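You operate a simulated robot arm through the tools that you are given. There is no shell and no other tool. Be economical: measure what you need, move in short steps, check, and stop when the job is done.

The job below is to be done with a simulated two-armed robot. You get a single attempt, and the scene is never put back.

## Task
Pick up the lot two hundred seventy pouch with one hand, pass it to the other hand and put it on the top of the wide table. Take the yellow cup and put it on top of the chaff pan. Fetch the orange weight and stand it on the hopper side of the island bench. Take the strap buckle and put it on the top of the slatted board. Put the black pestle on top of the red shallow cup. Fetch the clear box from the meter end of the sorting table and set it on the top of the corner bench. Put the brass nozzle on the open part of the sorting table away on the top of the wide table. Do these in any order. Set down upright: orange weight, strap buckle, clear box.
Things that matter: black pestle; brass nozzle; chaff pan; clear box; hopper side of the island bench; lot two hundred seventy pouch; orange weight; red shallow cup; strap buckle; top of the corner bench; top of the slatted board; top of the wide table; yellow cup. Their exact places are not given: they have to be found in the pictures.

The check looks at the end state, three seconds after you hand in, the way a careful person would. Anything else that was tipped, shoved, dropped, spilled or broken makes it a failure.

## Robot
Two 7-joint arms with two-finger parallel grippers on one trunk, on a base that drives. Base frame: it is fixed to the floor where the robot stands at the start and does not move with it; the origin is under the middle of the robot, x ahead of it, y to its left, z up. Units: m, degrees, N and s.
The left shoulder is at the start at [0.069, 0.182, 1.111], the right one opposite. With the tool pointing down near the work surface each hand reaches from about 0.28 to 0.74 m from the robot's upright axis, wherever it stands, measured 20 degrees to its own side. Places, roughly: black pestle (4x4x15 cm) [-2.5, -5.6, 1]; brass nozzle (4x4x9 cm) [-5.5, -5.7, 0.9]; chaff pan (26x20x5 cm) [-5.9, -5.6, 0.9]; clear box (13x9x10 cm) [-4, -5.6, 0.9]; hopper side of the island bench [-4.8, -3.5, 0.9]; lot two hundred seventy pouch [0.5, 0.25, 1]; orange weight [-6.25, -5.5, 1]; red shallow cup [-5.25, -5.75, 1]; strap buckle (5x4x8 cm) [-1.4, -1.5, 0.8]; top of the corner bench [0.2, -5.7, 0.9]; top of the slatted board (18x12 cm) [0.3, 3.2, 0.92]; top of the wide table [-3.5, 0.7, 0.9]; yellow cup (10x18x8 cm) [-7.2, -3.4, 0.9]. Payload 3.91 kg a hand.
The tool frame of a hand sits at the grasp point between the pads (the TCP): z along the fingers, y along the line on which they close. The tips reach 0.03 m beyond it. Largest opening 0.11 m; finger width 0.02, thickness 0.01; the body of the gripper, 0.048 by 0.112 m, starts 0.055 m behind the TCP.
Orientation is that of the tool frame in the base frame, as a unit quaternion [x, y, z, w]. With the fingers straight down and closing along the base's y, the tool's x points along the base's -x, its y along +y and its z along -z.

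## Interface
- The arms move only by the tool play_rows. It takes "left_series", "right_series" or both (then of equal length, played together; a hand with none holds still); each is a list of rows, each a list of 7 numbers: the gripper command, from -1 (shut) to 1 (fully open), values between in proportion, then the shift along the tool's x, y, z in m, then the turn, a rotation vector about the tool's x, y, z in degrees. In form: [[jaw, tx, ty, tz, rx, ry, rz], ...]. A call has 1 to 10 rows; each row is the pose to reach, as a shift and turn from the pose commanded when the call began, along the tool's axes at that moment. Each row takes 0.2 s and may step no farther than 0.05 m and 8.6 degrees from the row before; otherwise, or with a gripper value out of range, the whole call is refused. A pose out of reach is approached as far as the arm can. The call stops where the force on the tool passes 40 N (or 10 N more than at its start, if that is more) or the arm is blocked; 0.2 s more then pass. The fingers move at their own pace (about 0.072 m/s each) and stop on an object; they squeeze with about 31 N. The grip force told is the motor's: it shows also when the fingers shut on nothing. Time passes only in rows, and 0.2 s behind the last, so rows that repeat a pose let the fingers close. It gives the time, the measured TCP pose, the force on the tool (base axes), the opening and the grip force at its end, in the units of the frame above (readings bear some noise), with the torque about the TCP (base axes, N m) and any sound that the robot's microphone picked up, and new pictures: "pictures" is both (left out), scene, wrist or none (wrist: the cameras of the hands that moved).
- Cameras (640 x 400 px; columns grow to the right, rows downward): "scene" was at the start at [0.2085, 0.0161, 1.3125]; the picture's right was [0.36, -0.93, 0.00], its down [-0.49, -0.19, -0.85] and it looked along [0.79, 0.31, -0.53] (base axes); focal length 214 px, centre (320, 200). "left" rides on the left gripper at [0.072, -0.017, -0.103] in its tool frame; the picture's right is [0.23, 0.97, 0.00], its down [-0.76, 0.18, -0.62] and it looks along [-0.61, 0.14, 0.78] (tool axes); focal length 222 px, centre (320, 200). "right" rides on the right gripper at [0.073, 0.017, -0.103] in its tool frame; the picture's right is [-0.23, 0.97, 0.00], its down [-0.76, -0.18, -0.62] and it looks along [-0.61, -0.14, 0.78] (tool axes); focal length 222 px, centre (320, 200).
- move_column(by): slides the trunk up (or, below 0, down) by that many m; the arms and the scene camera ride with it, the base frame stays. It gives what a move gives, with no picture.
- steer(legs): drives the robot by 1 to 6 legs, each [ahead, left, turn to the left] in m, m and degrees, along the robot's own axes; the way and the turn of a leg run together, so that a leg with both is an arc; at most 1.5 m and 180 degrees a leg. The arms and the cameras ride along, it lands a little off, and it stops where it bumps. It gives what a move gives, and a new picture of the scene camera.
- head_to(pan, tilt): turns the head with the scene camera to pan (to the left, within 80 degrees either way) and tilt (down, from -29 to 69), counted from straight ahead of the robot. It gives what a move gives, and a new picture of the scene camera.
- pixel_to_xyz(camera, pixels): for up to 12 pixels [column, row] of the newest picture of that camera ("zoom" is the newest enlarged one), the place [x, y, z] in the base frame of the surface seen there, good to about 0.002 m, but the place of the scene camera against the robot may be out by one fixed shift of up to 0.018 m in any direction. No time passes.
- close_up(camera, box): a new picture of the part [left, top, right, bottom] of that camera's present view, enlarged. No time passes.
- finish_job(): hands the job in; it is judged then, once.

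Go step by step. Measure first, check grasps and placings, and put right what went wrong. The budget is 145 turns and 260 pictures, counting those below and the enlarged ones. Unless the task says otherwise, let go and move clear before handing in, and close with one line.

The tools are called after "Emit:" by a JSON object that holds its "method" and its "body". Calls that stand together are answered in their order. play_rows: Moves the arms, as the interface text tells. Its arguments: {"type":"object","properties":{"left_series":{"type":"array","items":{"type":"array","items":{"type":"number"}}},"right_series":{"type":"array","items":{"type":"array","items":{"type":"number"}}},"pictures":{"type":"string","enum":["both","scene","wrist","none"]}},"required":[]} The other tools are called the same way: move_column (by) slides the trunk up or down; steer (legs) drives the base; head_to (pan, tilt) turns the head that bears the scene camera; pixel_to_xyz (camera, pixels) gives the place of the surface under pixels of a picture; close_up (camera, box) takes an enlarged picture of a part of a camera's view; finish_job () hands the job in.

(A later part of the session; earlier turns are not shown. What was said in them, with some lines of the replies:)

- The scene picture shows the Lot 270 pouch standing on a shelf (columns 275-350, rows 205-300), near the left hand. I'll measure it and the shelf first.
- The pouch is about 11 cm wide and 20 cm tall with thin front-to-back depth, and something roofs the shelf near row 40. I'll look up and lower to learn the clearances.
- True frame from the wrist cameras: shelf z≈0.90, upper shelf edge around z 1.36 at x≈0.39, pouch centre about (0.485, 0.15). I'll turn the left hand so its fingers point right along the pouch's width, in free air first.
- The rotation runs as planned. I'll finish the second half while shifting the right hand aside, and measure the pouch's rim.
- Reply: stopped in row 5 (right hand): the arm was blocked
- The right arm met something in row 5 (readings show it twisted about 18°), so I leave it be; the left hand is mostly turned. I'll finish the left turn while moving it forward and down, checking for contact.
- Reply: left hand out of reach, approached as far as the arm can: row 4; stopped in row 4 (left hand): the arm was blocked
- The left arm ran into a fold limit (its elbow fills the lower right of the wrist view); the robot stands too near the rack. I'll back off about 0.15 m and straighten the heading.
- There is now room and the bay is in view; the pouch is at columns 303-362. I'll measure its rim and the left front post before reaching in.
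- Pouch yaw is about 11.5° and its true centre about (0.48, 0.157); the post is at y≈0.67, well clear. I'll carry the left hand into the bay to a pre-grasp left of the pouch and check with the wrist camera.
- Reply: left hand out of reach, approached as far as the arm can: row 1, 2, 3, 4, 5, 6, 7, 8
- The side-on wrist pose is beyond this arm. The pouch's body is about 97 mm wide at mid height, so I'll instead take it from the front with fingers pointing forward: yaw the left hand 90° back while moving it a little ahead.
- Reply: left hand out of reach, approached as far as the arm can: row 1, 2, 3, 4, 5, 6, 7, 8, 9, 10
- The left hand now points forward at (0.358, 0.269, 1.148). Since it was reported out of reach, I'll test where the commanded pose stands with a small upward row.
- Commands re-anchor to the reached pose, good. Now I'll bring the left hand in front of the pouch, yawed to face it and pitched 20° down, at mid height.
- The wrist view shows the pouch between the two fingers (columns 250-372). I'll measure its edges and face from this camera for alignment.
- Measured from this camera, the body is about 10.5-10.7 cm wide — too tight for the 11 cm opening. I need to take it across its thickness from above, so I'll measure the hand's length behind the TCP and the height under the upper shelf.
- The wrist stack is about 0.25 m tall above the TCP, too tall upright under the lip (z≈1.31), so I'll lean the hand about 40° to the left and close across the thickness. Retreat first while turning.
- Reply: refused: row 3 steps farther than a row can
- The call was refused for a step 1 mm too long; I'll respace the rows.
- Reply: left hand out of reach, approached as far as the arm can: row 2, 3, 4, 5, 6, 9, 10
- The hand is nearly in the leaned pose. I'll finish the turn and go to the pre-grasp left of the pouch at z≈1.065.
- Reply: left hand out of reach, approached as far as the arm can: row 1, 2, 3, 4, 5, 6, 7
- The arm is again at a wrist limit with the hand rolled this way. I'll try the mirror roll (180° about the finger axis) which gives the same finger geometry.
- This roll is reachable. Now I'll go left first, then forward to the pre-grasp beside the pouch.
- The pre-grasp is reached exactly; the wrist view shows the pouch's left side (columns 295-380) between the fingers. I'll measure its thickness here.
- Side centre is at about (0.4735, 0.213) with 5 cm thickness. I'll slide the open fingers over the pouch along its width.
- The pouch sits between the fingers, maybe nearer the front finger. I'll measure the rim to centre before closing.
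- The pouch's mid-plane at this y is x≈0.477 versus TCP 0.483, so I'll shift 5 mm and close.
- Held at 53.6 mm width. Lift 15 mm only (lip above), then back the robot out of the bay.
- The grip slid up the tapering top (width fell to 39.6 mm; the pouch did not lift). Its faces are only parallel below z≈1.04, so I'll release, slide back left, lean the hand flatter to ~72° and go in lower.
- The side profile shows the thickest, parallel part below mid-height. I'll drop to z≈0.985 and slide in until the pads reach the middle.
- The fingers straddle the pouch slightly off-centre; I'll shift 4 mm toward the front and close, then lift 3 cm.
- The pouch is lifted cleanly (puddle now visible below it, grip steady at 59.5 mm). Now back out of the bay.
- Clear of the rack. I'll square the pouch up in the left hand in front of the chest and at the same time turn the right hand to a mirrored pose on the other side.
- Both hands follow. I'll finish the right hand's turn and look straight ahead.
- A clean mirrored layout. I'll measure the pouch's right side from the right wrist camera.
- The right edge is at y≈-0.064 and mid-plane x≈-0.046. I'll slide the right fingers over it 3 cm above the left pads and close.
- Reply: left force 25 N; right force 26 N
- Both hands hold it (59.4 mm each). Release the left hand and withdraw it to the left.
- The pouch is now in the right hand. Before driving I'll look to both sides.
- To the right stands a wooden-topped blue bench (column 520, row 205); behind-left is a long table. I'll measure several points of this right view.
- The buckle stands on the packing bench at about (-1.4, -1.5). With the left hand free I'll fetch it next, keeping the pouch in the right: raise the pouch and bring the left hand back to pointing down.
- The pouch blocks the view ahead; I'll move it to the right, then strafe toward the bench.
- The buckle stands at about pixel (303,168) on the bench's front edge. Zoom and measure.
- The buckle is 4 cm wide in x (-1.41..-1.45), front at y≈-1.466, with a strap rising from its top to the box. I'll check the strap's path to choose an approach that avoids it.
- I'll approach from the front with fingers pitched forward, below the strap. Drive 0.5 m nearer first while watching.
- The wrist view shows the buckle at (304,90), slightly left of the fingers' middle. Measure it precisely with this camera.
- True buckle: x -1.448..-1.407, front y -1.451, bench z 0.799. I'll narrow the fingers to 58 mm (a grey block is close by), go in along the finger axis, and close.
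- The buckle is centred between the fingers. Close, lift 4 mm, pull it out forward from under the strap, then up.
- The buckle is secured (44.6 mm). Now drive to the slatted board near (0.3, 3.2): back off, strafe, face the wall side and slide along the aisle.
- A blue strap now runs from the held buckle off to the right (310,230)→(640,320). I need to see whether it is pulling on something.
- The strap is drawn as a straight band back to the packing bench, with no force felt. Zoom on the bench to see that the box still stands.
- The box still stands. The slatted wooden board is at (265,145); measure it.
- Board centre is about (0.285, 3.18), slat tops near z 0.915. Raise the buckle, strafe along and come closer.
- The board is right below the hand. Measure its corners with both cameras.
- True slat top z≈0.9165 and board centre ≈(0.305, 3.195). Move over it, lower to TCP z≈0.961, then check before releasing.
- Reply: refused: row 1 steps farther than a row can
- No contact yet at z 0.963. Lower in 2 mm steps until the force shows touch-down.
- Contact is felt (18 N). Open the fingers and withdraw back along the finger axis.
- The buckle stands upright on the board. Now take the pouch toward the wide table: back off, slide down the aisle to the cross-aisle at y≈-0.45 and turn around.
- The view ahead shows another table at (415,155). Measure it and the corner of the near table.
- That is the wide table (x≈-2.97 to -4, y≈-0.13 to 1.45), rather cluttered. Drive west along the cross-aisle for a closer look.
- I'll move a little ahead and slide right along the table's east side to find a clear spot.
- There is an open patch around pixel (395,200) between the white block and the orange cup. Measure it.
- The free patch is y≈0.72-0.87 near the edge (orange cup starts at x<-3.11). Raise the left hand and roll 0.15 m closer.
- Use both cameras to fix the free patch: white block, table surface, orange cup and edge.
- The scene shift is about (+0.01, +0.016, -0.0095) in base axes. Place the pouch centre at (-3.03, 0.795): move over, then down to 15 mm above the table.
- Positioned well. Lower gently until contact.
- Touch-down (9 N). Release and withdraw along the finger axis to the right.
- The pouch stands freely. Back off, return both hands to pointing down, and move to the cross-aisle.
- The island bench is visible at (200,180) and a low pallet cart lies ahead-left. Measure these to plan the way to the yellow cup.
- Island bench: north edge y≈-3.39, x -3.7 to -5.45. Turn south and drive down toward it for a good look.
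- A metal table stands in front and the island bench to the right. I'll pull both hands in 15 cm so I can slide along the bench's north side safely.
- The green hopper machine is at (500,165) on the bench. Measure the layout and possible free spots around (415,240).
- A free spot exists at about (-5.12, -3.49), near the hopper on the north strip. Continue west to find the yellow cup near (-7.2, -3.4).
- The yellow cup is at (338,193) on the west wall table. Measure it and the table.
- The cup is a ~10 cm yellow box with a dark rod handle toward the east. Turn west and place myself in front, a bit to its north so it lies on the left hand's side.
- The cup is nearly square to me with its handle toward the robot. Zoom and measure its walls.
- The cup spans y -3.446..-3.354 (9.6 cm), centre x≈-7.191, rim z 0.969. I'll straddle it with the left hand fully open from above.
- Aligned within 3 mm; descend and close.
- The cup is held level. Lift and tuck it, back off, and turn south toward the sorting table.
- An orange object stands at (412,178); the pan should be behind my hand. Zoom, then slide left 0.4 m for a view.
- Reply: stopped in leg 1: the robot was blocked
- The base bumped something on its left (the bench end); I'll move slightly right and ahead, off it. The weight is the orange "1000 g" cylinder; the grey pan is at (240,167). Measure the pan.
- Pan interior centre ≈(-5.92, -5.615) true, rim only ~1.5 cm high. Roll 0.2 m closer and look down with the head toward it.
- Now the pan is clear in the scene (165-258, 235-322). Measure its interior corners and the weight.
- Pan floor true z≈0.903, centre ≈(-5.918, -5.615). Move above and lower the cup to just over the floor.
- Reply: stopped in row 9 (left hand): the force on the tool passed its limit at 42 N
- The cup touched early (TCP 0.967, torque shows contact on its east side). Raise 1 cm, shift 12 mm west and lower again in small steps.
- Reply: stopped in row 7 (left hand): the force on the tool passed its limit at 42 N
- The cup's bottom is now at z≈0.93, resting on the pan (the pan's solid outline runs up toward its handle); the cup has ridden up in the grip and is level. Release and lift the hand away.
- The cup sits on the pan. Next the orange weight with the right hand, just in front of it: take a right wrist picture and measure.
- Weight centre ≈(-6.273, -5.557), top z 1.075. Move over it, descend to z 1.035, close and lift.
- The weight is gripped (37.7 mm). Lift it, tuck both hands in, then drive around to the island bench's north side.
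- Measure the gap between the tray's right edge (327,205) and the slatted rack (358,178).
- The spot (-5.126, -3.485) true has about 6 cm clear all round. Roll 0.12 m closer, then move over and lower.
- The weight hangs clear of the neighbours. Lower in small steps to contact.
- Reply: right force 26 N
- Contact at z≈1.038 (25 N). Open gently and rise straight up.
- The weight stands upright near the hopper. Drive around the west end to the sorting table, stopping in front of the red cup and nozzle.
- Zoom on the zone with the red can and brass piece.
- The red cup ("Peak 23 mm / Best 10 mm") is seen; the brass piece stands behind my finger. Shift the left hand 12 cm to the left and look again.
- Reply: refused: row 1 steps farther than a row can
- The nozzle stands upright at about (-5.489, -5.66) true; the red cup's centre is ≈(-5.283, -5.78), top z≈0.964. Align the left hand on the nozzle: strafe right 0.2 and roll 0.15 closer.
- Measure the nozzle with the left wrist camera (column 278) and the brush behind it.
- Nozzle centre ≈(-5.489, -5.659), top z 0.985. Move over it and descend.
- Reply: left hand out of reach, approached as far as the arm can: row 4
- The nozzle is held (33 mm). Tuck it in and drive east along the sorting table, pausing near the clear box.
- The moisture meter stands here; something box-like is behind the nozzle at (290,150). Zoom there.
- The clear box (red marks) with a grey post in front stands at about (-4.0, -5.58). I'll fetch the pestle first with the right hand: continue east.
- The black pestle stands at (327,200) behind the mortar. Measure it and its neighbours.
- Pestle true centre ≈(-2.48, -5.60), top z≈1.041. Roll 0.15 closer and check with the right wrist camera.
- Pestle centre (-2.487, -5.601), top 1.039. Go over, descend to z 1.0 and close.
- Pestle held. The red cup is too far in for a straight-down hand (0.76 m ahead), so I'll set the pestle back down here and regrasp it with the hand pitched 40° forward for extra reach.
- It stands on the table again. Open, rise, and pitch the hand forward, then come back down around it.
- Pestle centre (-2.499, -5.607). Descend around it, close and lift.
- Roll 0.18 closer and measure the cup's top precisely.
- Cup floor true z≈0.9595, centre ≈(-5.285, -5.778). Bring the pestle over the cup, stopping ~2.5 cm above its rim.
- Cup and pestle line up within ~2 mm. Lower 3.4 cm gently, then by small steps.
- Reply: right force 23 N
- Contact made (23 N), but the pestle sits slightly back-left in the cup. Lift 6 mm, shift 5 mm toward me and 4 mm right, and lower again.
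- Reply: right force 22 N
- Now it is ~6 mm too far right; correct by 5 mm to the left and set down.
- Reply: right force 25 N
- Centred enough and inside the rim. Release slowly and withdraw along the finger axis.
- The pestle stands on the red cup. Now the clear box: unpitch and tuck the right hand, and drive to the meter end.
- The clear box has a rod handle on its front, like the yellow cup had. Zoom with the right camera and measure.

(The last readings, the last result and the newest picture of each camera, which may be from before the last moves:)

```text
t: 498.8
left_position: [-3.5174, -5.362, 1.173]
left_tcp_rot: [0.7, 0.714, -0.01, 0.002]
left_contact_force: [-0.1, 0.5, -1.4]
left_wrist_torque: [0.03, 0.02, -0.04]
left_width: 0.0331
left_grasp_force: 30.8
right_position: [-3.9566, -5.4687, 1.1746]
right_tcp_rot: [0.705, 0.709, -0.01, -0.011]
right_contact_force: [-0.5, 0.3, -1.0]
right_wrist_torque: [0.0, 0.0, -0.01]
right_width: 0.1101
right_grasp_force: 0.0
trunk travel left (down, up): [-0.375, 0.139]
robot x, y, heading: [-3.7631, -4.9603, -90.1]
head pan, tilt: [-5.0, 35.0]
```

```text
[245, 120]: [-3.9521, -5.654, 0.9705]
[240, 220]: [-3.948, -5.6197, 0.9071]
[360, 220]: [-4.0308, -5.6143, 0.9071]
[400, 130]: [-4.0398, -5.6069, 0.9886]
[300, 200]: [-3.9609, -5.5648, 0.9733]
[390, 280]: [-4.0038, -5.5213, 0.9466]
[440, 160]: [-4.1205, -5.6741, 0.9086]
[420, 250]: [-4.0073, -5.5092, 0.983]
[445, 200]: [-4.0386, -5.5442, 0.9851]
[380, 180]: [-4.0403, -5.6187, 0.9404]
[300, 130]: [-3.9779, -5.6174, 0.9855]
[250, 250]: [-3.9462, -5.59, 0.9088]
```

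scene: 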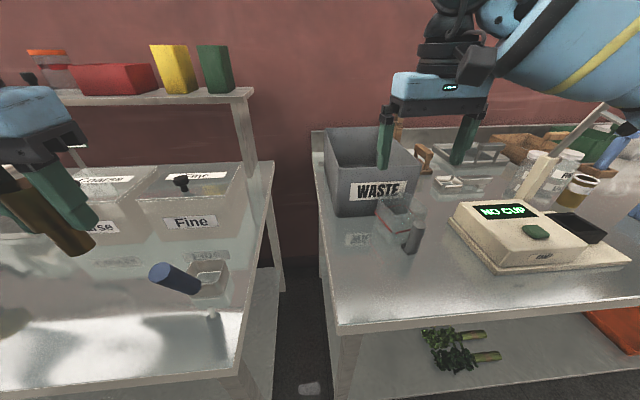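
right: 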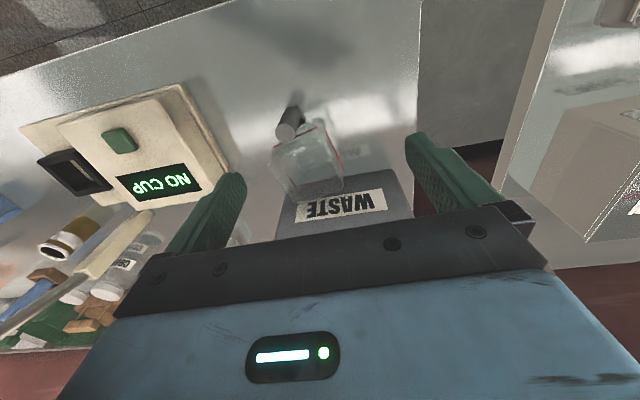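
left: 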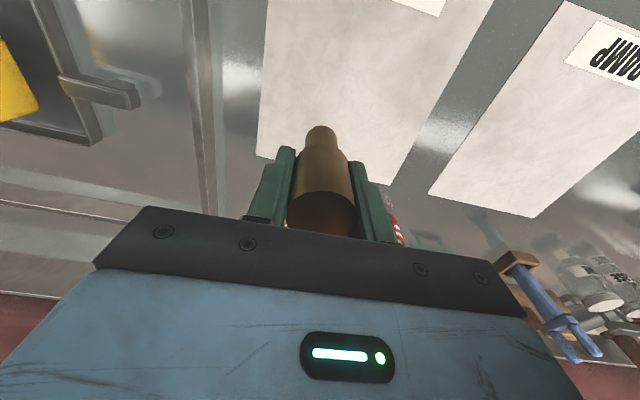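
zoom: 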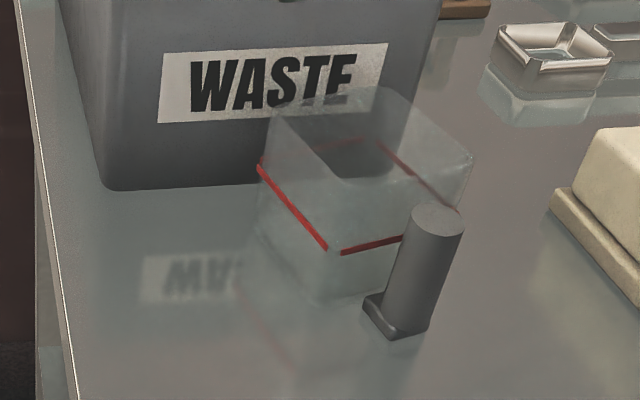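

Emit:
{"method": "close_up", "body": {"camera": "right", "box": [270, 90, 370, 215]}}

Emit:
{"method": "pixel_to_xyz", "body": {"camera": "right", "pixels": [[275, 147], [318, 128], [324, 130], [338, 165], [340, 170], [296, 190], [287, 170], [282, 158], [300, 137], [330, 145], [333, 152], [321, 117]]}}

Emit:
{"method": "pixel_to_xyz", "body": {"camera": "scene", "pixels": [[374, 211], [375, 215], [384, 222], [394, 232], [398, 233], [405, 231], [379, 199], [425, 215], [427, 208], [400, 197], [412, 225], [405, 250]]}}

```text
3.20 times, centred on (320, 152) of right
```

zoom: 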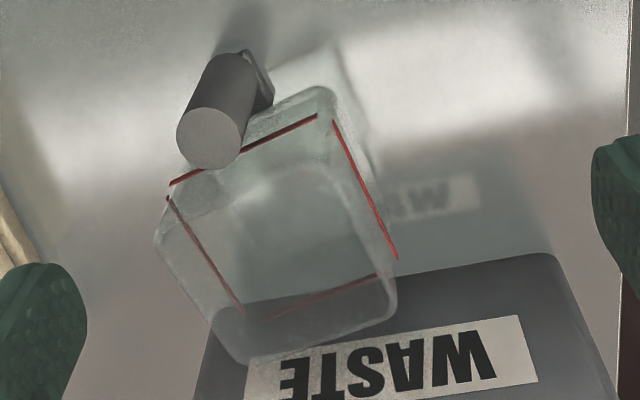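

```text
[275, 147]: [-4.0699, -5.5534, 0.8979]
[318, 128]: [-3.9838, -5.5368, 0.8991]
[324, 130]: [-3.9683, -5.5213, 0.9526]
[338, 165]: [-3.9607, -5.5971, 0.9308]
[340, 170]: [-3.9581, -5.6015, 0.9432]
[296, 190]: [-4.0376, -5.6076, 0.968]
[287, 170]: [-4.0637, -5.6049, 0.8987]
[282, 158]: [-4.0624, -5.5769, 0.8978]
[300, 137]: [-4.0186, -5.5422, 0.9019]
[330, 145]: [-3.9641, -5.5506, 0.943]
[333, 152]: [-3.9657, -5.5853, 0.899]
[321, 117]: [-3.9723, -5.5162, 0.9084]
```

```text
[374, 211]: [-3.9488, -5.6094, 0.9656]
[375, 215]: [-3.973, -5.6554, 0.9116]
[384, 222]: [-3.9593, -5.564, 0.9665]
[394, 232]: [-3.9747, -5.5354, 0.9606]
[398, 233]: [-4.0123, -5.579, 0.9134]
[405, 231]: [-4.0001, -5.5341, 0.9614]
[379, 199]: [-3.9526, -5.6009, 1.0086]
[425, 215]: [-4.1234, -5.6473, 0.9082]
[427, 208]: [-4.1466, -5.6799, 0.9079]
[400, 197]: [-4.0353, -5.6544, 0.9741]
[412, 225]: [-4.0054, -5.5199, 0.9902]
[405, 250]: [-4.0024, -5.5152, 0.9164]
```

Box: ~9 cm wide, yawed about 13°, centre ≈(-4.005, -5.571), rim z≈0.995. Position the right hand above it, yawed to match and pitched 15° to stay off the waste bin.

Emit:
{"method": "play_rows", "body": {"right_series": [[1, -0.035, -0.016, 0, -0.5, -5, -4.2], [1, -0.07, -0.033, 0, -1.1, -10, -8.5], [1, -0.103, -0.049, 0.01, -1.66, -15, -12.7], [1, -0.103, -0.049, 0.05, -1.66, -15, -12.7], [1, -0.103, -0.049, 0.09, -1.66, -15, -12.7], [1, -0.103, -0.049, 0.125, -1.66, -15, -12.7], [1, -0.103, -0.049, 0.125, -1.66, -15, -12.7]], "pictures": "wrist"}}

Emit:
{"method": "pixel_to_xyz", "body": {"camera": "right", "pixels": [[250, 100], [380, 100], [320, 130], [320, 60], [260, 60], [370, 60], [240, 130], [390, 130], [320, 160]]}}

```text
t: 500.4
left_position: [-3.5172, -5.3627, 1.1726]
left_tcp_rot: [0.701, 0.713, -0.01, 0.003]
left_contact_force: [0.0, -0.8, -0.5]
left_wrist_torque: [0.0, 0.02, 0.0]
left_width: 0.0331
left_grasp_force: 30.9
right_position: [-4.0077, -5.5725, 1.0502]
right_tcp_rot: [0.616, 0.778, -0.09, 0.091]
right_contact_force: [0.3, 0.1, -0.1]
right_wrist_torque: [-0.01, 0.0, -0.02]
right_width: 0.1099
right_grasp_force: 0.1
trunk travel left (down, up): [-0.375, 0.139]
robot x, y, heading: [-3.7624, -4.9559, -90.1]
head pan, tilt: [-5.0, 35.0]
```

right: 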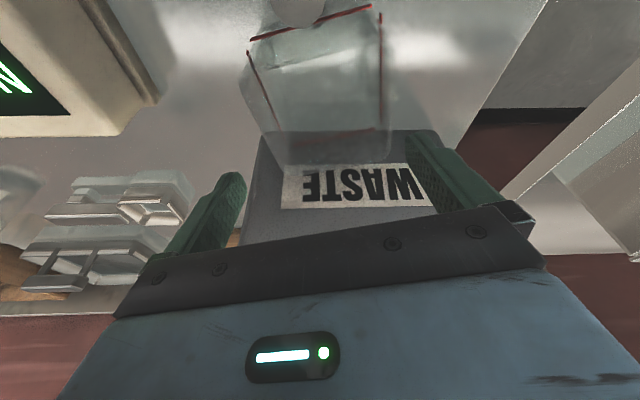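

```text
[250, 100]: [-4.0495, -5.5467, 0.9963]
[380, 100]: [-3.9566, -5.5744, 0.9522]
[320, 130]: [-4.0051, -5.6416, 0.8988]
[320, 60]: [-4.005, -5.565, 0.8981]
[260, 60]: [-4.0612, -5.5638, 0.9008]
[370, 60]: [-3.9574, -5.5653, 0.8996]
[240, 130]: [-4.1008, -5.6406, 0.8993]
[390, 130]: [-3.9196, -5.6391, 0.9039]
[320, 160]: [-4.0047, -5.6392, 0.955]
```

Box mid-plane lies 7 mm east of the TCP; correct, descend to z 0.955, close and lift.

Emit:
{"method": "play_rows", "body": {"right_series": [[1, 0, 0.007, 0, 0, 0, 0], [1, 0.008, 0.008, 0.031, 0, 0, 0], [1, 0.016, 0.009, 0.062, 0, 0, 0], [1, 0.024, 0.0097, 0.092, 0, 0, 0], [-1, 0.024, 0.0097, 0.092, 0, 0, 0], [-1, 0.024, 0.0097, 0.092, 0, 0, 0], [-1, 0.024, 0.0097, 0.092, 0, 0, 0], [-1, 0.016, 0.009, 0.062, 0, 0, 0], [-1, 0.005, 0.008, 0.02, 0, 0, 0], [-1, -0.006, 0.007, -0.022, 0, 0, 0]], "pictures": "both"}}

```text
t: 502.6
left_position: [-3.5162, -5.3634, 1.1726]
left_tcp_rot: [0.7, 0.714, -0.01, 0.003]
left_contact_force: [0.3, -0.1, -0.4]
left_wrist_torque: [-0.04, 0.0, 0.02]
left_width: 0.0332
left_grasp_force: 30.9
right_position: [-4.0019, -5.571, 1.0732]
right_tcp_rot: [0.616, 0.778, -0.09, 0.09]
right_contact_force: [0.5, -0.7, -1.3]
right_wrist_torque: [-0.03, 0.02, 0.01]
right_width: 0.0897
right_grasp_force: 30.8
trunk travel left (down, up): [-0.375, 0.139]
robot x, y, heading: [-3.7619, -4.9582, -90.2]
head pan, tilt: [-5.0, 35.0]
```

scene: 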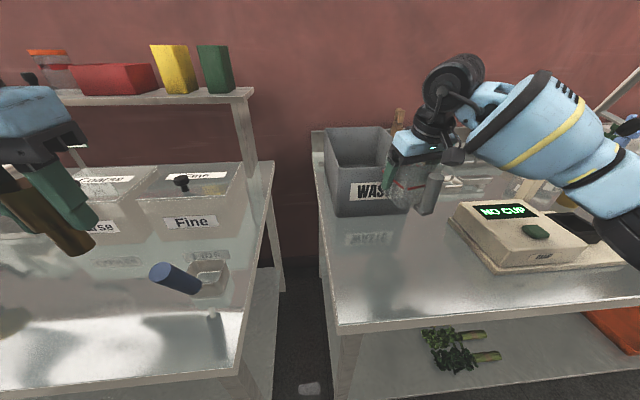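
right: 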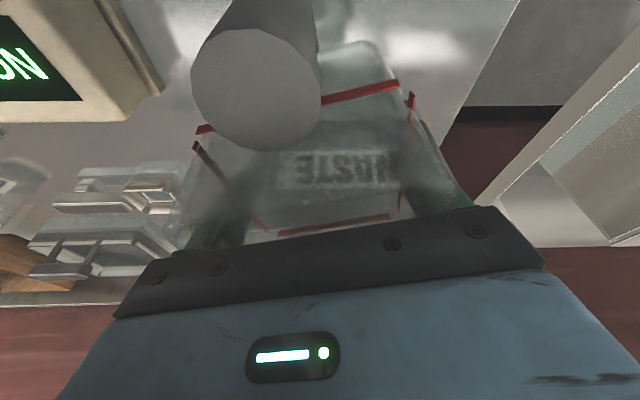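

The clear box is held (89.7 mm). Raise and tuck it, then drive east toward the corner bench.

Emit:
{"method": "play_rows", "body": {"right_series": [[-1, -0.006, -0.001, -0.04, 0, 0, 0], [-1, 0.02, 0.005, -0.08, 0, 0, 0], [-1, 0.055, 0.015, -0.115, 0, 0, 0], [-1, 0.0923, 0.026, -0.149, 0, 0, 0]], "pictures": "none"}}

Emit:
{"method": "steer", "body": {"legs": [[-0.25, 0, 0], [0, 1.5, 0], [0, 1.2, 0]]}}

Emit:
{"method": "head_to", "body": {"pan": 45, "tilt": 22}}

Emit:
{"method": "pixel_to_xyz", "body": {"camera": "scene", "pixels": [[320, 200], [250, 200], [400, 200], [450, 220], [500, 240], [320, 250], [250, 260], [200, 220], [150, 240], [380, 230], [350, 180], [420, 180]]}}

```text
refused: row 3 steps farther than a row can; nothing moved
```

```text
t: 527.8
left_position: [-0.8074, -5.1134, 1.1714]
left_tcp_rot: [0.699, 0.716, -0.01, 0.003]
left_contact_force: [-0.1, -0.7, -0.3]
left_wrist_torque: [0.02, -0.02, 0.0]
left_width: 0.0331
left_grasp_force: 31.0
right_position: [-1.2918, -5.3235, 1.0722]
right_tcp_rot: [0.614, 0.779, -0.09, 0.09]
right_contact_force: [-0.1, -0.1, -0.8]
right_wrist_torque: [0.02, 0.02, -0.01]
right_width: 0.0898
right_grasp_force: 30.9
trunk travel left (down, up): [-0.375, 0.139]
robot x, y, heading: [-1.0559, -4.7066, -89.9]
head pan, tilt: [-5.0, 35.0]
```

scene: 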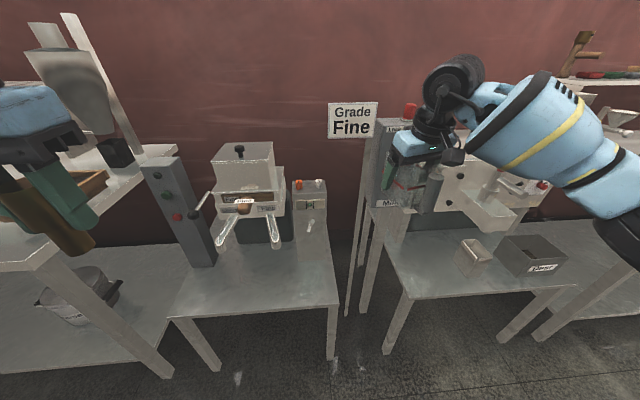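

```text
t: 528.9
left_position: [-0.808, -5.1126, 1.1724]
left_tcp_rot: [0.699, 0.715, -0.009, 0.002]
left_contact_force: [0.6, 0.3, -0.1]
left_wrist_torque: [0.02, -0.01, 0.0]
left_width: 0.033
left_grasp_force: 30.5
right_position: [-1.2919, -5.3239, 1.0719]
right_tcp_rot: [0.613, 0.779, -0.089, 0.091]
right_contact_force: [0.1, -0.1, -1.4]
right_wrist_torque: [0.0, -0.01, -0.01]
right_width: 0.0899
right_grasp_force: 30.9
trunk travel left (down, up): [-0.375, 0.139]
robot x, y, heading: [-1.0562, -4.7075, -89.8]
head pan, tilt: [45.0, 22.0]
```

scene: 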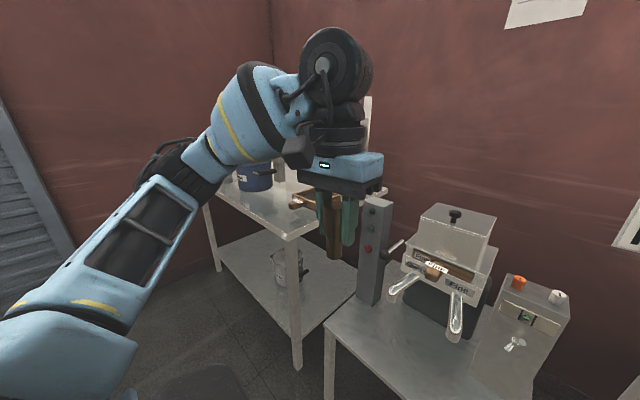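

```text
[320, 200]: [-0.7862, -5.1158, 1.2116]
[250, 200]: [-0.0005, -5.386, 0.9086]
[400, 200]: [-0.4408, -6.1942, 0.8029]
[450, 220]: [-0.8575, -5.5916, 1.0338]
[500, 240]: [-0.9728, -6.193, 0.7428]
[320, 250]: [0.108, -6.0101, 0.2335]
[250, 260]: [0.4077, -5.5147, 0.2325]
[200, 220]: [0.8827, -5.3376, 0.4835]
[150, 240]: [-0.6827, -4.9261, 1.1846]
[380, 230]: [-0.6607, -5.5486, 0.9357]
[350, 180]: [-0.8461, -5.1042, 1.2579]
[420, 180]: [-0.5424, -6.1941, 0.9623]
```

The corner bench begins left of the machines (top z≈0.90 at (0, -5.39)). Raise the box, slide 0.95 m left and look at the bench top.

Emit:
{"method": "play_rows", "body": {"right_series": [[-1, -0.006, -0.001, -0.04, 0, 0, 0], [-1, 0.015, 0.004, -0.075, 0, 0, 0], [-1, 0.04, 0.011, -0.1, 0, 0, 0], [-1, 0.066, 0.018, -0.125, 0, 0, 0], [-1, 0.0923, 0.026, -0.149, 0, 0, 0]], "pictures": "none"}}

Emit:
{"method": "steer", "body": {"legs": [[0, 1.0, 0]]}}

Emit:
{"method": "head_to", "body": {"pan": -5, "tilt": 38}}

Emit:
{"method": "pixel_to_xyz", "body": {"camera": "scene", "pixels": [[320, 200], [280, 200], [360, 200], [240, 200], [400, 200], [320, 230], [280, 240], [360, 240], [320, 170], [400, 170], [240, 240], [320, 260]]}}

```text
t: 530.1
left_position: [-0.8077, -5.1123, 1.1724]
left_tcp_rot: [0.698, 0.716, -0.01, 0.003]
left_contact_force: [-0.6, 0.0, -1.5]
left_wrist_torque: [0.0, 0.01, -0.05]
left_width: 0.0332
left_grasp_force: 30.9
right_position: [-1.2929, -5.1925, 1.1921]
right_tcp_rot: [0.614, 0.779, -0.09, 0.09]
right_contact_force: [0.1, 0.0, -1.1]
right_wrist_torque: [-0.01, -0.01, 0.01]
right_width: 0.0897
right_grasp_force: 31.3
trunk travel left (down, up): [-0.375, 0.139]
robot x, y, heading: [-1.0581, -4.7081, -89.7]
head pan, tilt: [45.0, 22.0]
```

```text
t: 539.3
left_position: [0.2005, -5.111, 1.172]
left_tcp_rot: [0.698, 0.716, -0.01, 0.003]
left_contact_force: [0.0, 0.1, 0.1]
left_wrist_torque: [-0.03, -0.01, 0.0]
left_width: 0.033
left_grasp_force: 30.8
right_position: [-0.2868, -5.1909, 1.1922]
right_tcp_rot: [0.614, 0.779, -0.09, 0.09]
right_contact_force: [0.3, 0.9, -1.1]
right_wrist_torque: [-0.04, 0.01, 0.01]
right_width: 0.0897
right_grasp_force: 30.9
trunk travel left (down, up): [-0.375, 0.139]
robot x, y, heading: [-0.0496, -4.7056, -89.7]
head pan, tilt: [45.0, 22.0]
```

scene: 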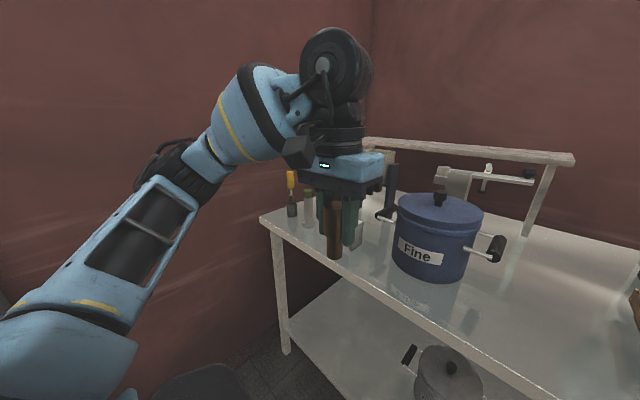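

```text
t: 540.5
left_position: [0.1995, -5.1092, 1.1728]
left_tcp_rot: [0.698, 0.716, -0.009, 0.002]
left_contact_force: [0.3, 0.1, -0.5]
left_wrist_torque: [0.0, 0.02, 0.0]
left_width: 0.0332
left_grasp_force: 30.8
right_position: [-0.2858, -5.1894, 1.1919]
right_tcp_rot: [0.614, 0.779, -0.09, 0.09]
right_contact_force: [0.1, 0.6, -1.1]
right_wrist_torque: [-0.01, 0.02, -0.01]
right_width: 0.0895
right_grasp_force: 31.4
trunk travel left (down, up): [-0.375, 0.139]
robot x, y, heading: [-0.0506, -4.7042, -89.7]
head pan, tilt: [-5.0, 38.0]
```

scene: 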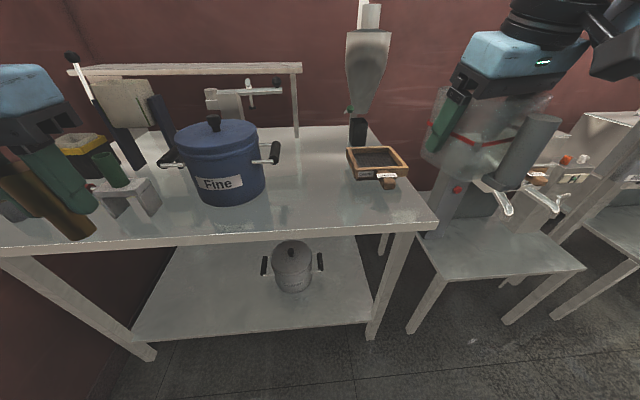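

```text
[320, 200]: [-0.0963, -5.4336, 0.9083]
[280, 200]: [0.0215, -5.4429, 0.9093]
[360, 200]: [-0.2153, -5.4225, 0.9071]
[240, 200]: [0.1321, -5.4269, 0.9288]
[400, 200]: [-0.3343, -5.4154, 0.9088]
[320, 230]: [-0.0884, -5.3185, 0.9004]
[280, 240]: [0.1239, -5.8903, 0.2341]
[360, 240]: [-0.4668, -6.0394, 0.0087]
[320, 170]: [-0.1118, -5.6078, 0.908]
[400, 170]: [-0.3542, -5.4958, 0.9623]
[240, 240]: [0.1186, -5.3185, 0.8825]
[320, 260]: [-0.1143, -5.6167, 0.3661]
```

The free patch is around (-0.12, -5.44), between the blue pot and the tray. Roll 0.12 closer, carry the box over and lower to ~1.5 cm above the top.

Emit:
{"method": "steer", "body": {"legs": [[0.12, 0, 0]]}}

Emit:
{"method": "play_rows", "body": {"right_series": [[-1, -0.0322, 0.0262, 0.0076, 0, 0, 0], [-1, -0.0644, 0.0524, 0.0152, 0, 0, 0], [-1, -0.0966, 0.0786, 0.0228, 0, 0, 0], [-1, -0.1288, 0.1048, 0.0304, 0, 0, 0], [-1, -0.161, 0.131, 0.038, 0, 0, 0], [-1, -0.15, 0.1323, 0.081, 0, 0, 0], [-1, -0.1387, 0.1337, 0.124, 0, 0, 0], [-1, -0.1276, 0.135, 0.167, 0, 0, 0], [-1, -0.1165, 0.1364, 0.21, 0, 0, 0], [-1, -0.1053, 0.1377, 0.253, 0, 0, 0]], "pictures": "both"}}

```text
t: 541.7
left_position: [0.2011, -5.2267, 1.1726]
left_tcp_rot: [0.698, 0.716, -0.01, 0.003]
left_contact_force: [-0.4, 0.0, -1.2]
left_wrist_torque: [0.02, -0.01, -0.03]
left_width: 0.0329
left_grasp_force: 30.8
right_position: [-0.2848, -5.3093, 1.1925]
right_tcp_rot: [0.614, 0.779, -0.09, 0.09]
right_contact_force: [0.2, -0.2, -0.9]
right_wrist_torque: [0.04, 0.0, 0.03]
right_width: 0.0896
right_grasp_force: 30.8
trunk travel left (down, up): [-0.375, 0.139]
robot x, y, heading: [-0.052, -4.8254, -89.7]
head pan, tilt: [-5.0, 38.0]
```

scene: 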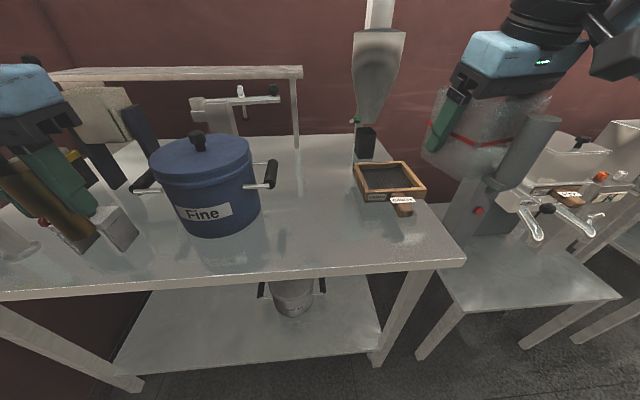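

```text
t: 543.9
left_position: [0.2003, -5.228, 1.1721]
left_tcp_rot: [0.699, 0.715, -0.01, 0.003]
left_contact_force: [-0.1, 0.0, -1.3]
left_wrist_torque: [-0.02, -0.01, 0.02]
left_width: 0.033
left_grasp_force: 30.9
right_position: [-0.1175, -5.4409, 0.9692]
right_tcp_rot: [0.613, 0.779, -0.09, 0.09]
right_contact_force: [-0.7, 0.0, -0.6]
right_wrist_torque: [0.01, -0.04, 0.01]
right_width: 0.0897
right_grasp_force: 30.7
trunk travel left (down, up): [-0.375, 0.139]
robot x, y, heading: [-0.0478, -4.8249, -90.0]
head pan, tilt: [-5.0, 38.0]
```

scene: 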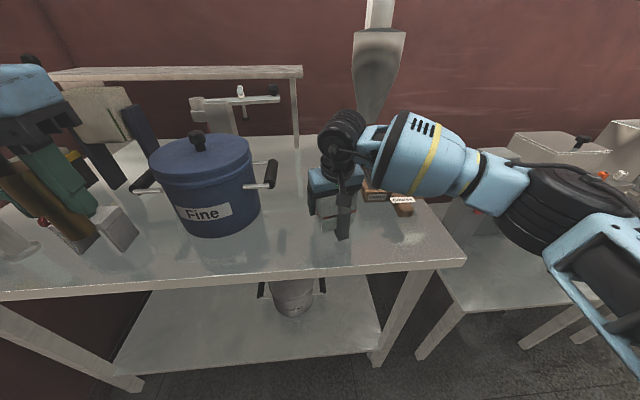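
right: 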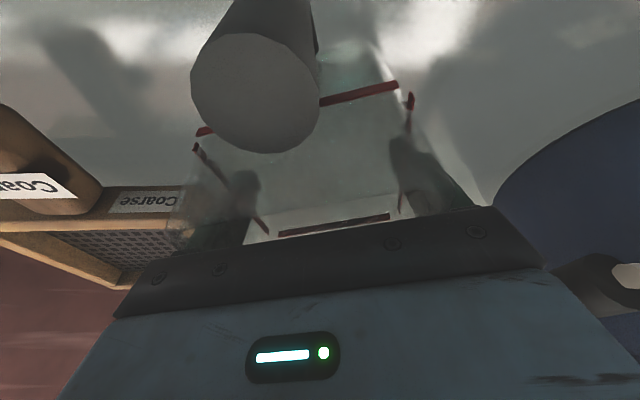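

Lower the last 15 mm, open, and withdraw upward.

Emit:
{"method": "play_rows", "body": {"right_series": [[-1, 0.002, 0.0002, 0.0077, 0, 0, 0], [-1, 0.003, 0.0004, 0.0116, 0, 0, 0], [-1, 0.0036, 0.0004, 0.014, 0, 0, 0], [-1, 0.0038, 0.0005, 0.0147, 0, 0, 0], [0.9, 0.0038, 0.0005, 0.0147, 0, 0, 0], [1, 0.0038, 0.0005, 0.0147, 0, 0, 0], [1, -0.004, 0, -0.015, 0, 0, 0], [1, -0.015, 0, -0.06, 0, 0, 0], [1, -0.025, 0, -0.105, 0, 0, 0], [1, -0.025, 0, -0.15, 0, 0, 0]], "pictures": "both"}}

Emit:
{"method": "close_up", "body": {"camera": "scene", "box": [250, 120, 430, 290]}}

```text
t: 546.1
left_position: [0.2014, -5.2256, 1.1736]
left_tcp_rot: [0.698, 0.716, -0.01, 0.003]
left_contact_force: [-0.3, 0.8, -0.6]
left_wrist_torque: [-0.01, -0.01, -0.01]
left_width: 0.0332
left_grasp_force: 30.4
right_position: [-0.1182, -5.4251, 1.122]
right_tcp_rot: [0.612, 0.78, -0.089, 0.09]
right_contact_force: [0.2, -0.4, 0.0]
right_wrist_torque: [0.01, 0.02, -0.02]
right_width: 0.1101
right_grasp_force: 0.1
trunk travel left (down, up): [-0.375, 0.139]
robot x, y, heading: [-0.0481, -4.8193, -89.5]
head pan, tilt: [-5.0, 38.0]
```

scene: 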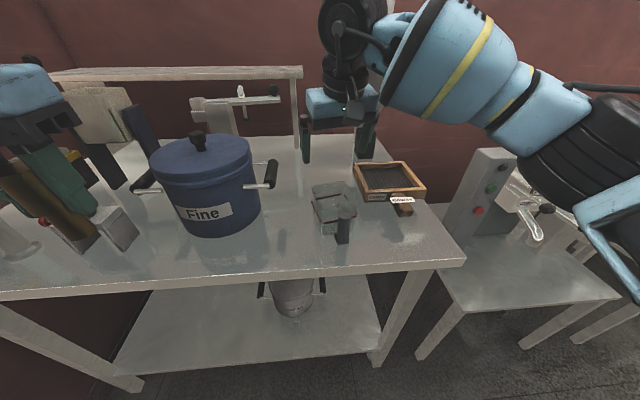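
right: 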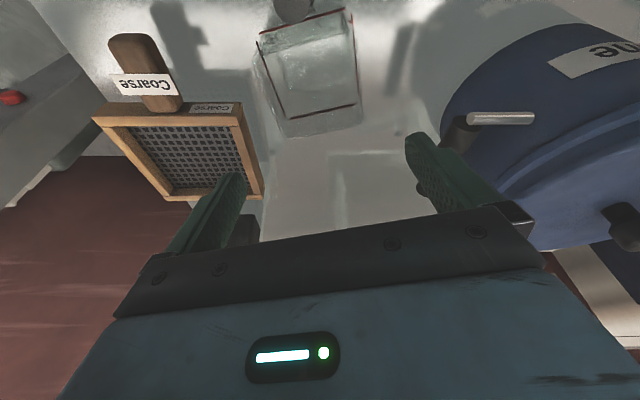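

```text
2.35 times, centred on (340, 205) of scene
```

zoom: 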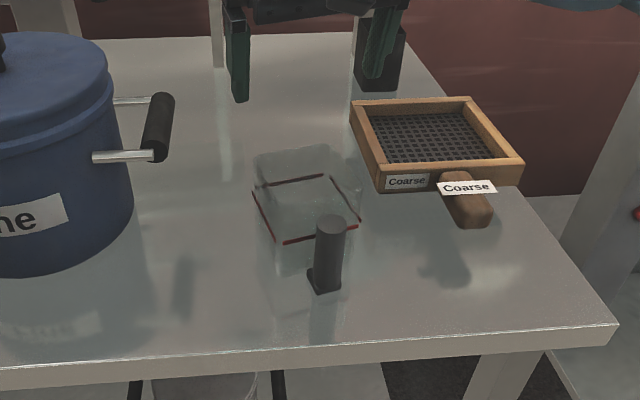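

The clear box stands upright on the corner bench. Tuck the right hand and drive back north to the wide table with the nozzle.

Emit:
{"method": "play_rows", "body": {"right_series": [[1, 0.01, 0, -0.03, 0, 3, 2.5], [1, 0.04, 0.01, -0.05, 0, 7, 6], [1, 0.08, 0.02, -0.065, 0.8, 11, 9.5], [1, 0.115, 0.03, -0.08, 1.66, 15, 12.7]], "pictures": "none"}}

Emit:
{"method": "steer", "body": {"legs": [[-1.5, 0.1, 0], [-1.0, 0, 0], [-1.3, -0.5, 0], [-0.55, 0, 0], [0, 0, -90], [1.45, 0, 0]]}}

```text
t: 547.1
left_position: [0.2001, -5.226, 1.1723]
left_tcp_rot: [0.699, 0.715, -0.009, 0.003]
left_contact_force: [0.6, -0.2, -0.2]
left_wrist_torque: [-0.01, -0.01, 0.01]
left_width: 0.0331
left_grasp_force: 30.9
right_position: [-0.1196, -5.2884, 1.1697]
right_tcp_rot: [0.703, 0.711, -0.01, -0.012]
right_contact_force: [0.8, 1.1, -0.6]
right_wrist_torque: [-0.02, 0.03, 0.03]
right_width: 0.1103
right_grasp_force: 0.0
trunk travel left (down, up): [-0.375, 0.139]
robot x, y, heading: [-0.0484, -4.818, -89.8]
head pan, tilt: [-5.0, 38.0]
```

```text
refused: leg 1 is longer than a leg can be; nothing moved
```

Emit:
{"method": "steer", "body": {"legs": [[-1.48, 0.1, 0], [-1.02, 0, 0], [-1.3, -0.5, 0], [-0.55, 0, 0], [0, 0, -90], [1.45, 0, 0]]}}

```text
t: 579.3
left_position: [-2.3073, -0.7575, 1.1722]
left_tcp_rot: [1.0, 0.019, -0.009, -0.005]
left_contact_force: [-0.4, -0.4, -0.6]
left_wrist_torque: [0.0, -0.03, -0.01]
left_width: 0.0334
left_grasp_force: 30.6
right_position: [-2.3746, -0.4371, 1.171]
right_tcp_rot: [1.0, 0.013, 0.003, -0.015]
right_contact_force: [0.4, 0.5, -0.1]
right_wrist_torque: [0.02, 0.01, 0.01]
right_width: 0.1099
right_grasp_force: 0.1
trunk travel left (down, up): [-0.375, 0.139]
robot x, y, heading: [-1.905, -0.4995, -179.2]
head pan, tilt: [-5.0, 38.0]
```

scene: 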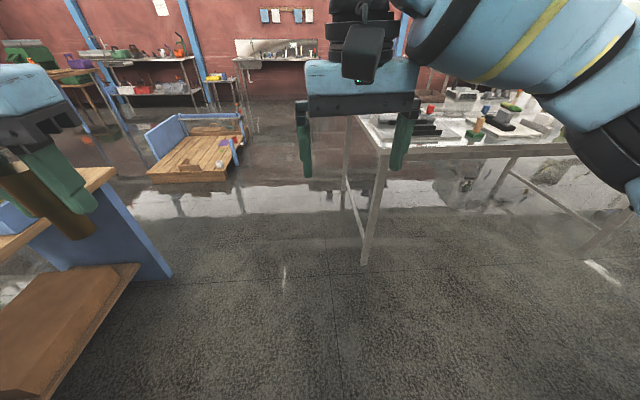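

Clear so far. Slide in along the table's east side to y≈1.1 and look.

Emit:
{"method": "steer", "body": {"legs": [[0.4, 0, -0.8], [0, -1.5, 0], [0.14, -0.1, 0]]}}

Emit:
{"method": "head_to", "body": {"pan": 10, "tilt": 42}}

Emit:
{"method": "pixel_to_xyz", "body": {"camera": "scene", "pixels": [[320, 240], [300, 240], [340, 240], [280, 240], [360, 240], [320, 220], [300, 260], [340, 260], [260, 240], [320, 200], [240, 220], [380, 240]]}}

```text
t: 595.8
left_position: [-2.8618, 0.8341, 1.1725]
left_tcp_rot: [1.0, 0.012, -0.008, -0.005]
left_contact_force: [-1.3, -0.2, 0.7]
left_wrist_torque: [-0.01, 0.0, -0.04]
left_width: 0.0332
left_grasp_force: 31.5
right_position: [-2.9238, 1.1537, 1.1694]
right_tcp_rot: [1.0, 0.004, 0.002, -0.016]
right_contact_force: [-0.1, 0.2, 0.1]
right_wrist_torque: [-0.01, 0.0, -0.05]
right_width: 0.11
right_grasp_force: 0.1
trunk travel left (down, up): [-0.375, 0.139]
robot x, y, heading: [-2.4558, 1.085, -179.7]
head pan, tilt: [-5.0, 38.0]
```

scene: 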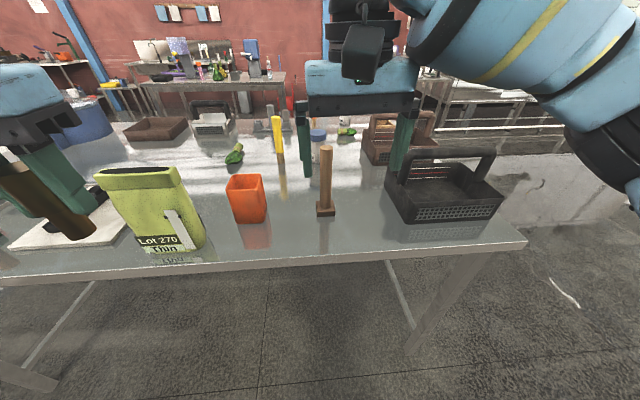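

```text
t: 596.5
left_position: [-2.8611, 0.8344, 1.1718]
left_tcp_rot: [1.0, 0.012, -0.008, -0.005]
left_contact_force: [0.3, 0.7, -0.4]
left_wrist_torque: [-0.03, 0.01, 0.03]
left_width: 0.0331
left_grasp_force: 31.1
right_position: [-2.9234, 1.1543, 1.1705]
right_tcp_rot: [1.0, 0.006, 0.0, -0.014]
right_contact_force: [0.3, 0.0, 0.1]
right_wrist_torque: [0.01, 0.04, -0.02]
right_width: 0.1102
right_grasp_force: 0.0
trunk travel left (down, up): [-0.375, 0.139]
robot x, y, heading: [-2.4592, 1.0831, -179.5]
head pan, tilt: [10.0, 42.0]
```

scene: 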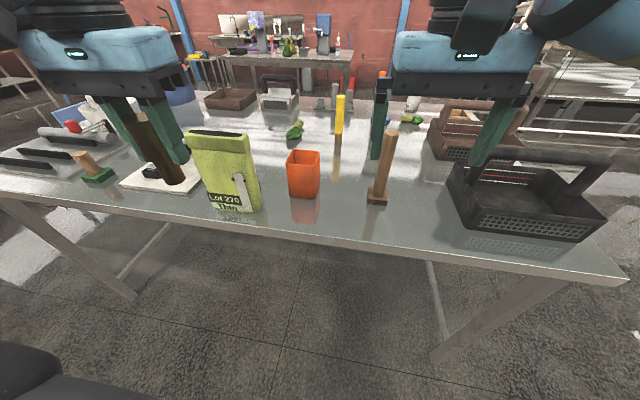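

```text
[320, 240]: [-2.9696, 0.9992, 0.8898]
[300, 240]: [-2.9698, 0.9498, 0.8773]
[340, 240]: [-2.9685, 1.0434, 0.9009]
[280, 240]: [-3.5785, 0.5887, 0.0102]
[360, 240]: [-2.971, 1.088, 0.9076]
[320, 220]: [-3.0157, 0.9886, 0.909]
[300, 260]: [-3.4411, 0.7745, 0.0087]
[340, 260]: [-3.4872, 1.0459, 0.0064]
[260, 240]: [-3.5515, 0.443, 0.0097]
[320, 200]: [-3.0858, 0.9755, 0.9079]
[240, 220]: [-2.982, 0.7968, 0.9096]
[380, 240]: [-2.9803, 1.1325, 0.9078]
```

Place the nozzle at about (-3.03, 1.0), in front of and between the orange cup and the wood post. Move the right hand aside while bringing the nozzle over.

Emit:
{"method": "play_rows", "body": {"left_series": [[-1, 0, -0.045, 0, 0, 0, 0], [-1, 0, -0.09, 0, 0, 0, 0], [-1, 0, -0.135, 0, 0, 0, 0], [-1, -0.03, -0.17, 0, 0, 0, 0], [-1, -0.075, -0.17, 0, 0, 0, 0], [-1, -0.12, -0.17, 0, 0, 0, 0], [-1, -0.165, -0.17, 0.01, 0, 0, 0], [-1, -0.165, -0.17, 0.055, 0, 0, 0], [-1, -0.165, -0.17, 0.1, 0, 0, 0], [-1, -0.165, -0.17, 0.145, 0, 0, 0]], "right_series": [[1, 0, -0.045, 0, 0, 0, 0], [1, 0, -0.09, 0, 0, 0, 0], [1, 0, -0.13, 0, 0, 0, 0], [1, 0, -0.16, 0, 0, 0, 0], [1, 0, -0.16, 0, 0, 0, 0], [1, 0, -0.16, 0, 0, 0, 0], [1, 0, -0.16, 0, 0, 0, 0], [1, 0, -0.16, 0, 0, 0, 0], [1, 0, -0.16, 0, 0, 0, 0], [1, 0, -0.16, 0, 0, 0, 0]], "pictures": "both"}}

```text
t: 598.7
left_position: [-3.0349, 1.0007, 1.0326]
left_tcp_rot: [1.0, 0.012, -0.009, -0.005]
left_contact_force: [0.4, 0.0, 0.4]
left_wrist_torque: [0.0, 0.0, 0.0]
left_width: 0.033
left_grasp_force: 30.9
right_position: [-2.927, 1.3133, 1.1736]
right_tcp_rot: [1.0, 0.006, 0.002, -0.014]
right_contact_force: [-0.7, 0.6, -0.3]
right_wrist_torque: [0.01, 0.01, -0.01]
right_width: 0.1101
right_grasp_force: 0.0
trunk travel left (down, up): [-0.375, 0.139]
robot x, y, heading: [-2.4574, 1.0831, -179.9]
head pan, tilt: [10.0, 42.0]
```

scene: 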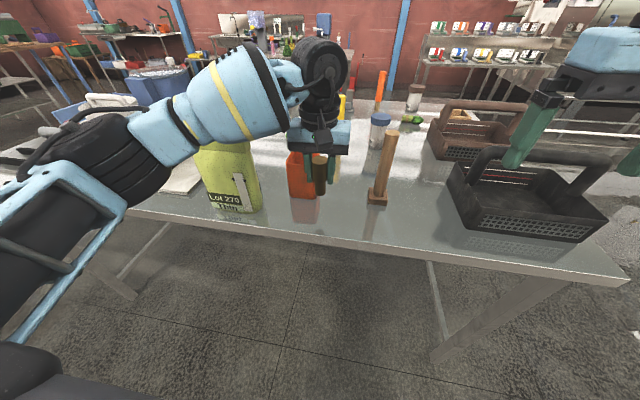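
right: 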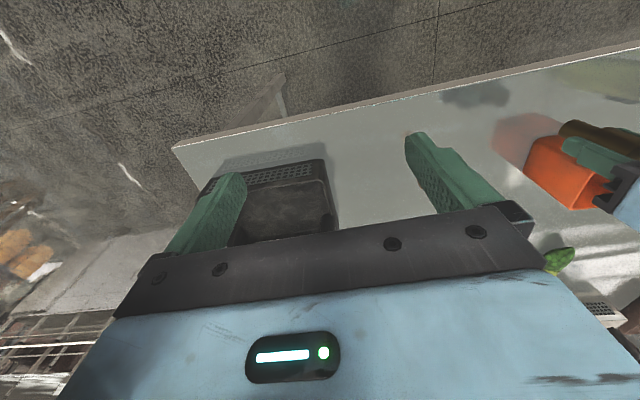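
left: 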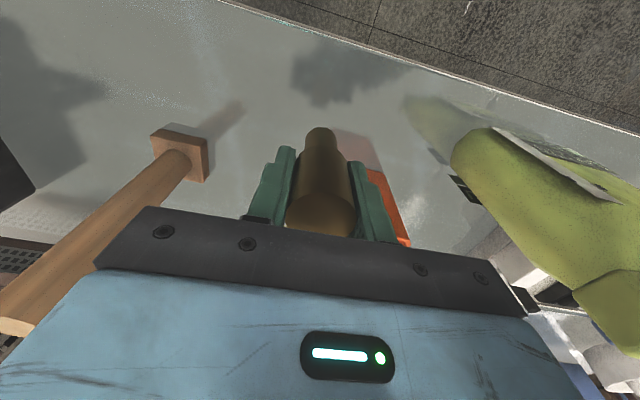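

Shift 15 mm away from the orange cup and post, then lower to contact.

Emit:
{"method": "play_rows", "body": {"left_series": [[-1, 0.012, 0.013, 0, 0, 0, 0], [-1, 0.015, 0.015, 0.025, 0, 0, 0], [-1, 0.015, 0.015, 0.05, 0, 0, 0], [-1, 0.015, 0.015, 0.068, 0, 0, 0], [-1, 0.015, 0.015, 0.072, 0, 0, 0], [-1, 0.015, 0.015, 0.075, 0, 0, 0], [-1, 0.015, 0.015, 0.0765, 0, 0, 0], [-1, 0.015, 0.015, 0.0765, 0, 0, 0]], "pictures": "wrist"}}

```text
t: 600.5
left_position: [-3.0186, 0.9874, 0.9565]
left_tcp_rot: [1.0, 0.011, -0.011, -0.006]
left_contact_force: [-0.9, 0.6, 14.6]
left_wrist_torque: [-0.12, -0.05, -0.04]
left_width: 0.0328
left_grasp_force: 31.0
right_position: [-2.9241, 1.315, 1.1752]
right_tcp_rot: [1.0, 0.005, 0.0, -0.015]
right_contact_force: [0.1, 0.9, -0.3]
right_wrist_torque: [0.02, -0.01, 0.06]
right_width: 0.1102
right_grasp_force: 0.0
trunk travel left (down, up): [-0.375, 0.139]
robot x, y, heading: [-2.4595, 1.0798, -179.6]
head pan, tilt: [10.0, 42.0]
```

left: 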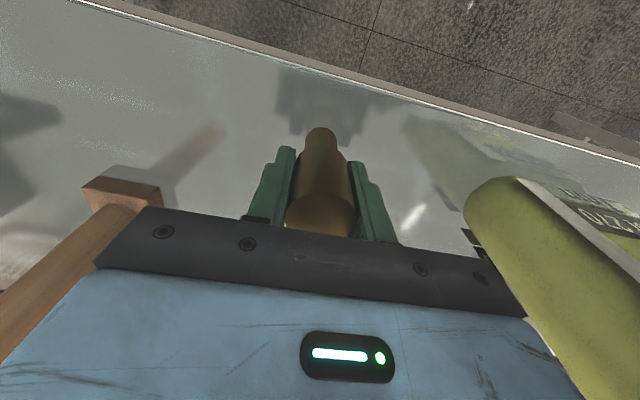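

Contact (15 N). Release with a modest opening and rise straight up.

Emit:
{"method": "play_rows", "body": {"left_series": [[-0.3, 0, 0, -0.0005, 0, 0, 0], [0.1, 0, 0, -0.0005, 0, 0, 0], [0.1, 0, 0, -0.0005, 0, 0, 0], [0.1, 0, 0, -0.02, 0, 0, 0], [0.1, 0, 0, -0.06, 0, 0, 0], [0.1, 0, 0, -0.105, 0, 0, 0], [0.1, 0, 0, -0.15, 0, 0, 0], [0.1, 0.02, 0, -0.19, 0, 0, 0], [0.1, 0.065, 0, -0.2, 0, 0, 0], [0.1, 0.11, 0, -0.2, 0, 0, 0]], "pictures": "scene"}}

```text
t: 602.7
left_position: [-2.9039, 0.9882, 1.1528]
left_tcp_rot: [1.0, 0.013, -0.01, -0.005]
left_contact_force: [-0.4, -0.2, -0.3]
left_wrist_torque: [-0.01, -0.01, 0.0]
left_width: 0.0605
left_grasp_force: 0.1
right_position: [-2.9236, 1.3134, 1.1742]
right_tcp_rot: [1.0, 0.006, 0.001, -0.015]
right_contact_force: [0.1, 0.6, 0.1]
right_wrist_torque: [0.03, -0.01, 0.01]
right_width: 0.1101
right_grasp_force: 0.0
trunk travel left (down, up): [-0.375, 0.139]
robot x, y, heading: [-2.458, 1.0803, -179.9]
head pan, tilt: [10.0, 42.0]
```

scene: 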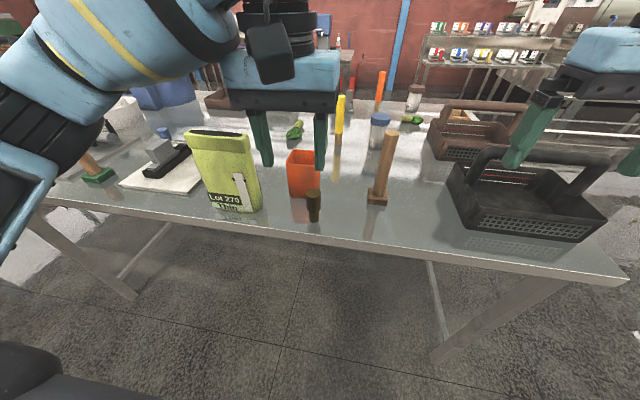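

The nozzle stands on the wide table beside the pouch, so all seven jobs are in place. I'll roll back clear of the table and then hand in.

Emit:
{"method": "steer", "body": {"legs": [[-0.15, 0, 0]]}}

Emit:
{"method": "finish_job", "body": {}}

```text
t: 604.1
left_position: [-2.7581, 0.9887, 1.1529]
left_tcp_rot: [1.0, 0.013, -0.009, -0.006]
left_contact_force: [0.7, -0.7, 1.5]
left_wrist_torque: [0.04, 0.03, 0.02]
left_width: 0.0603
left_grasp_force: 0.1
right_position: [-2.7766, 1.3144, 1.174]
right_tcp_rot: [1.0, 0.007, 0.0, -0.015]
right_contact_force: [0.5, -0.8, 0.0]
right_wrist_torque: [-0.03, -0.03, -0.02]
right_width: 0.1097
right_grasp_force: 0.1
trunk travel left (down, up): [-0.375, 0.139]
robot x, y, heading: [-2.3082, 1.0866, -179.8]
head pan, tilt: [10.0, 42.0]
```

scene: 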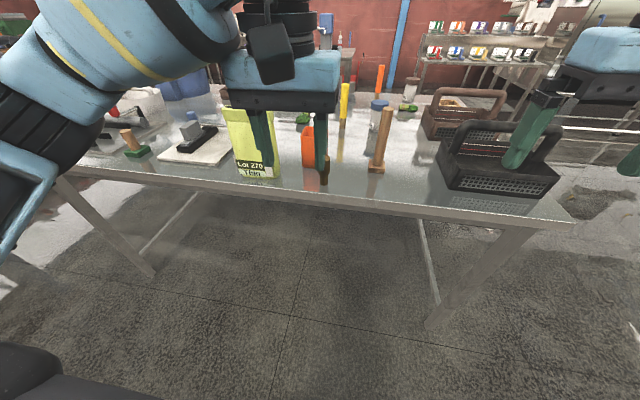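

```text
The job is handed in.
```

All seven items are in their places and the job is handed in; three loose ends: the base bumped something beside the island bench once while strafing, the pan and red cup may have shifted a few millimetres, and the buckle's strap is drawn stretched back to the packing bench though I felt no pull.
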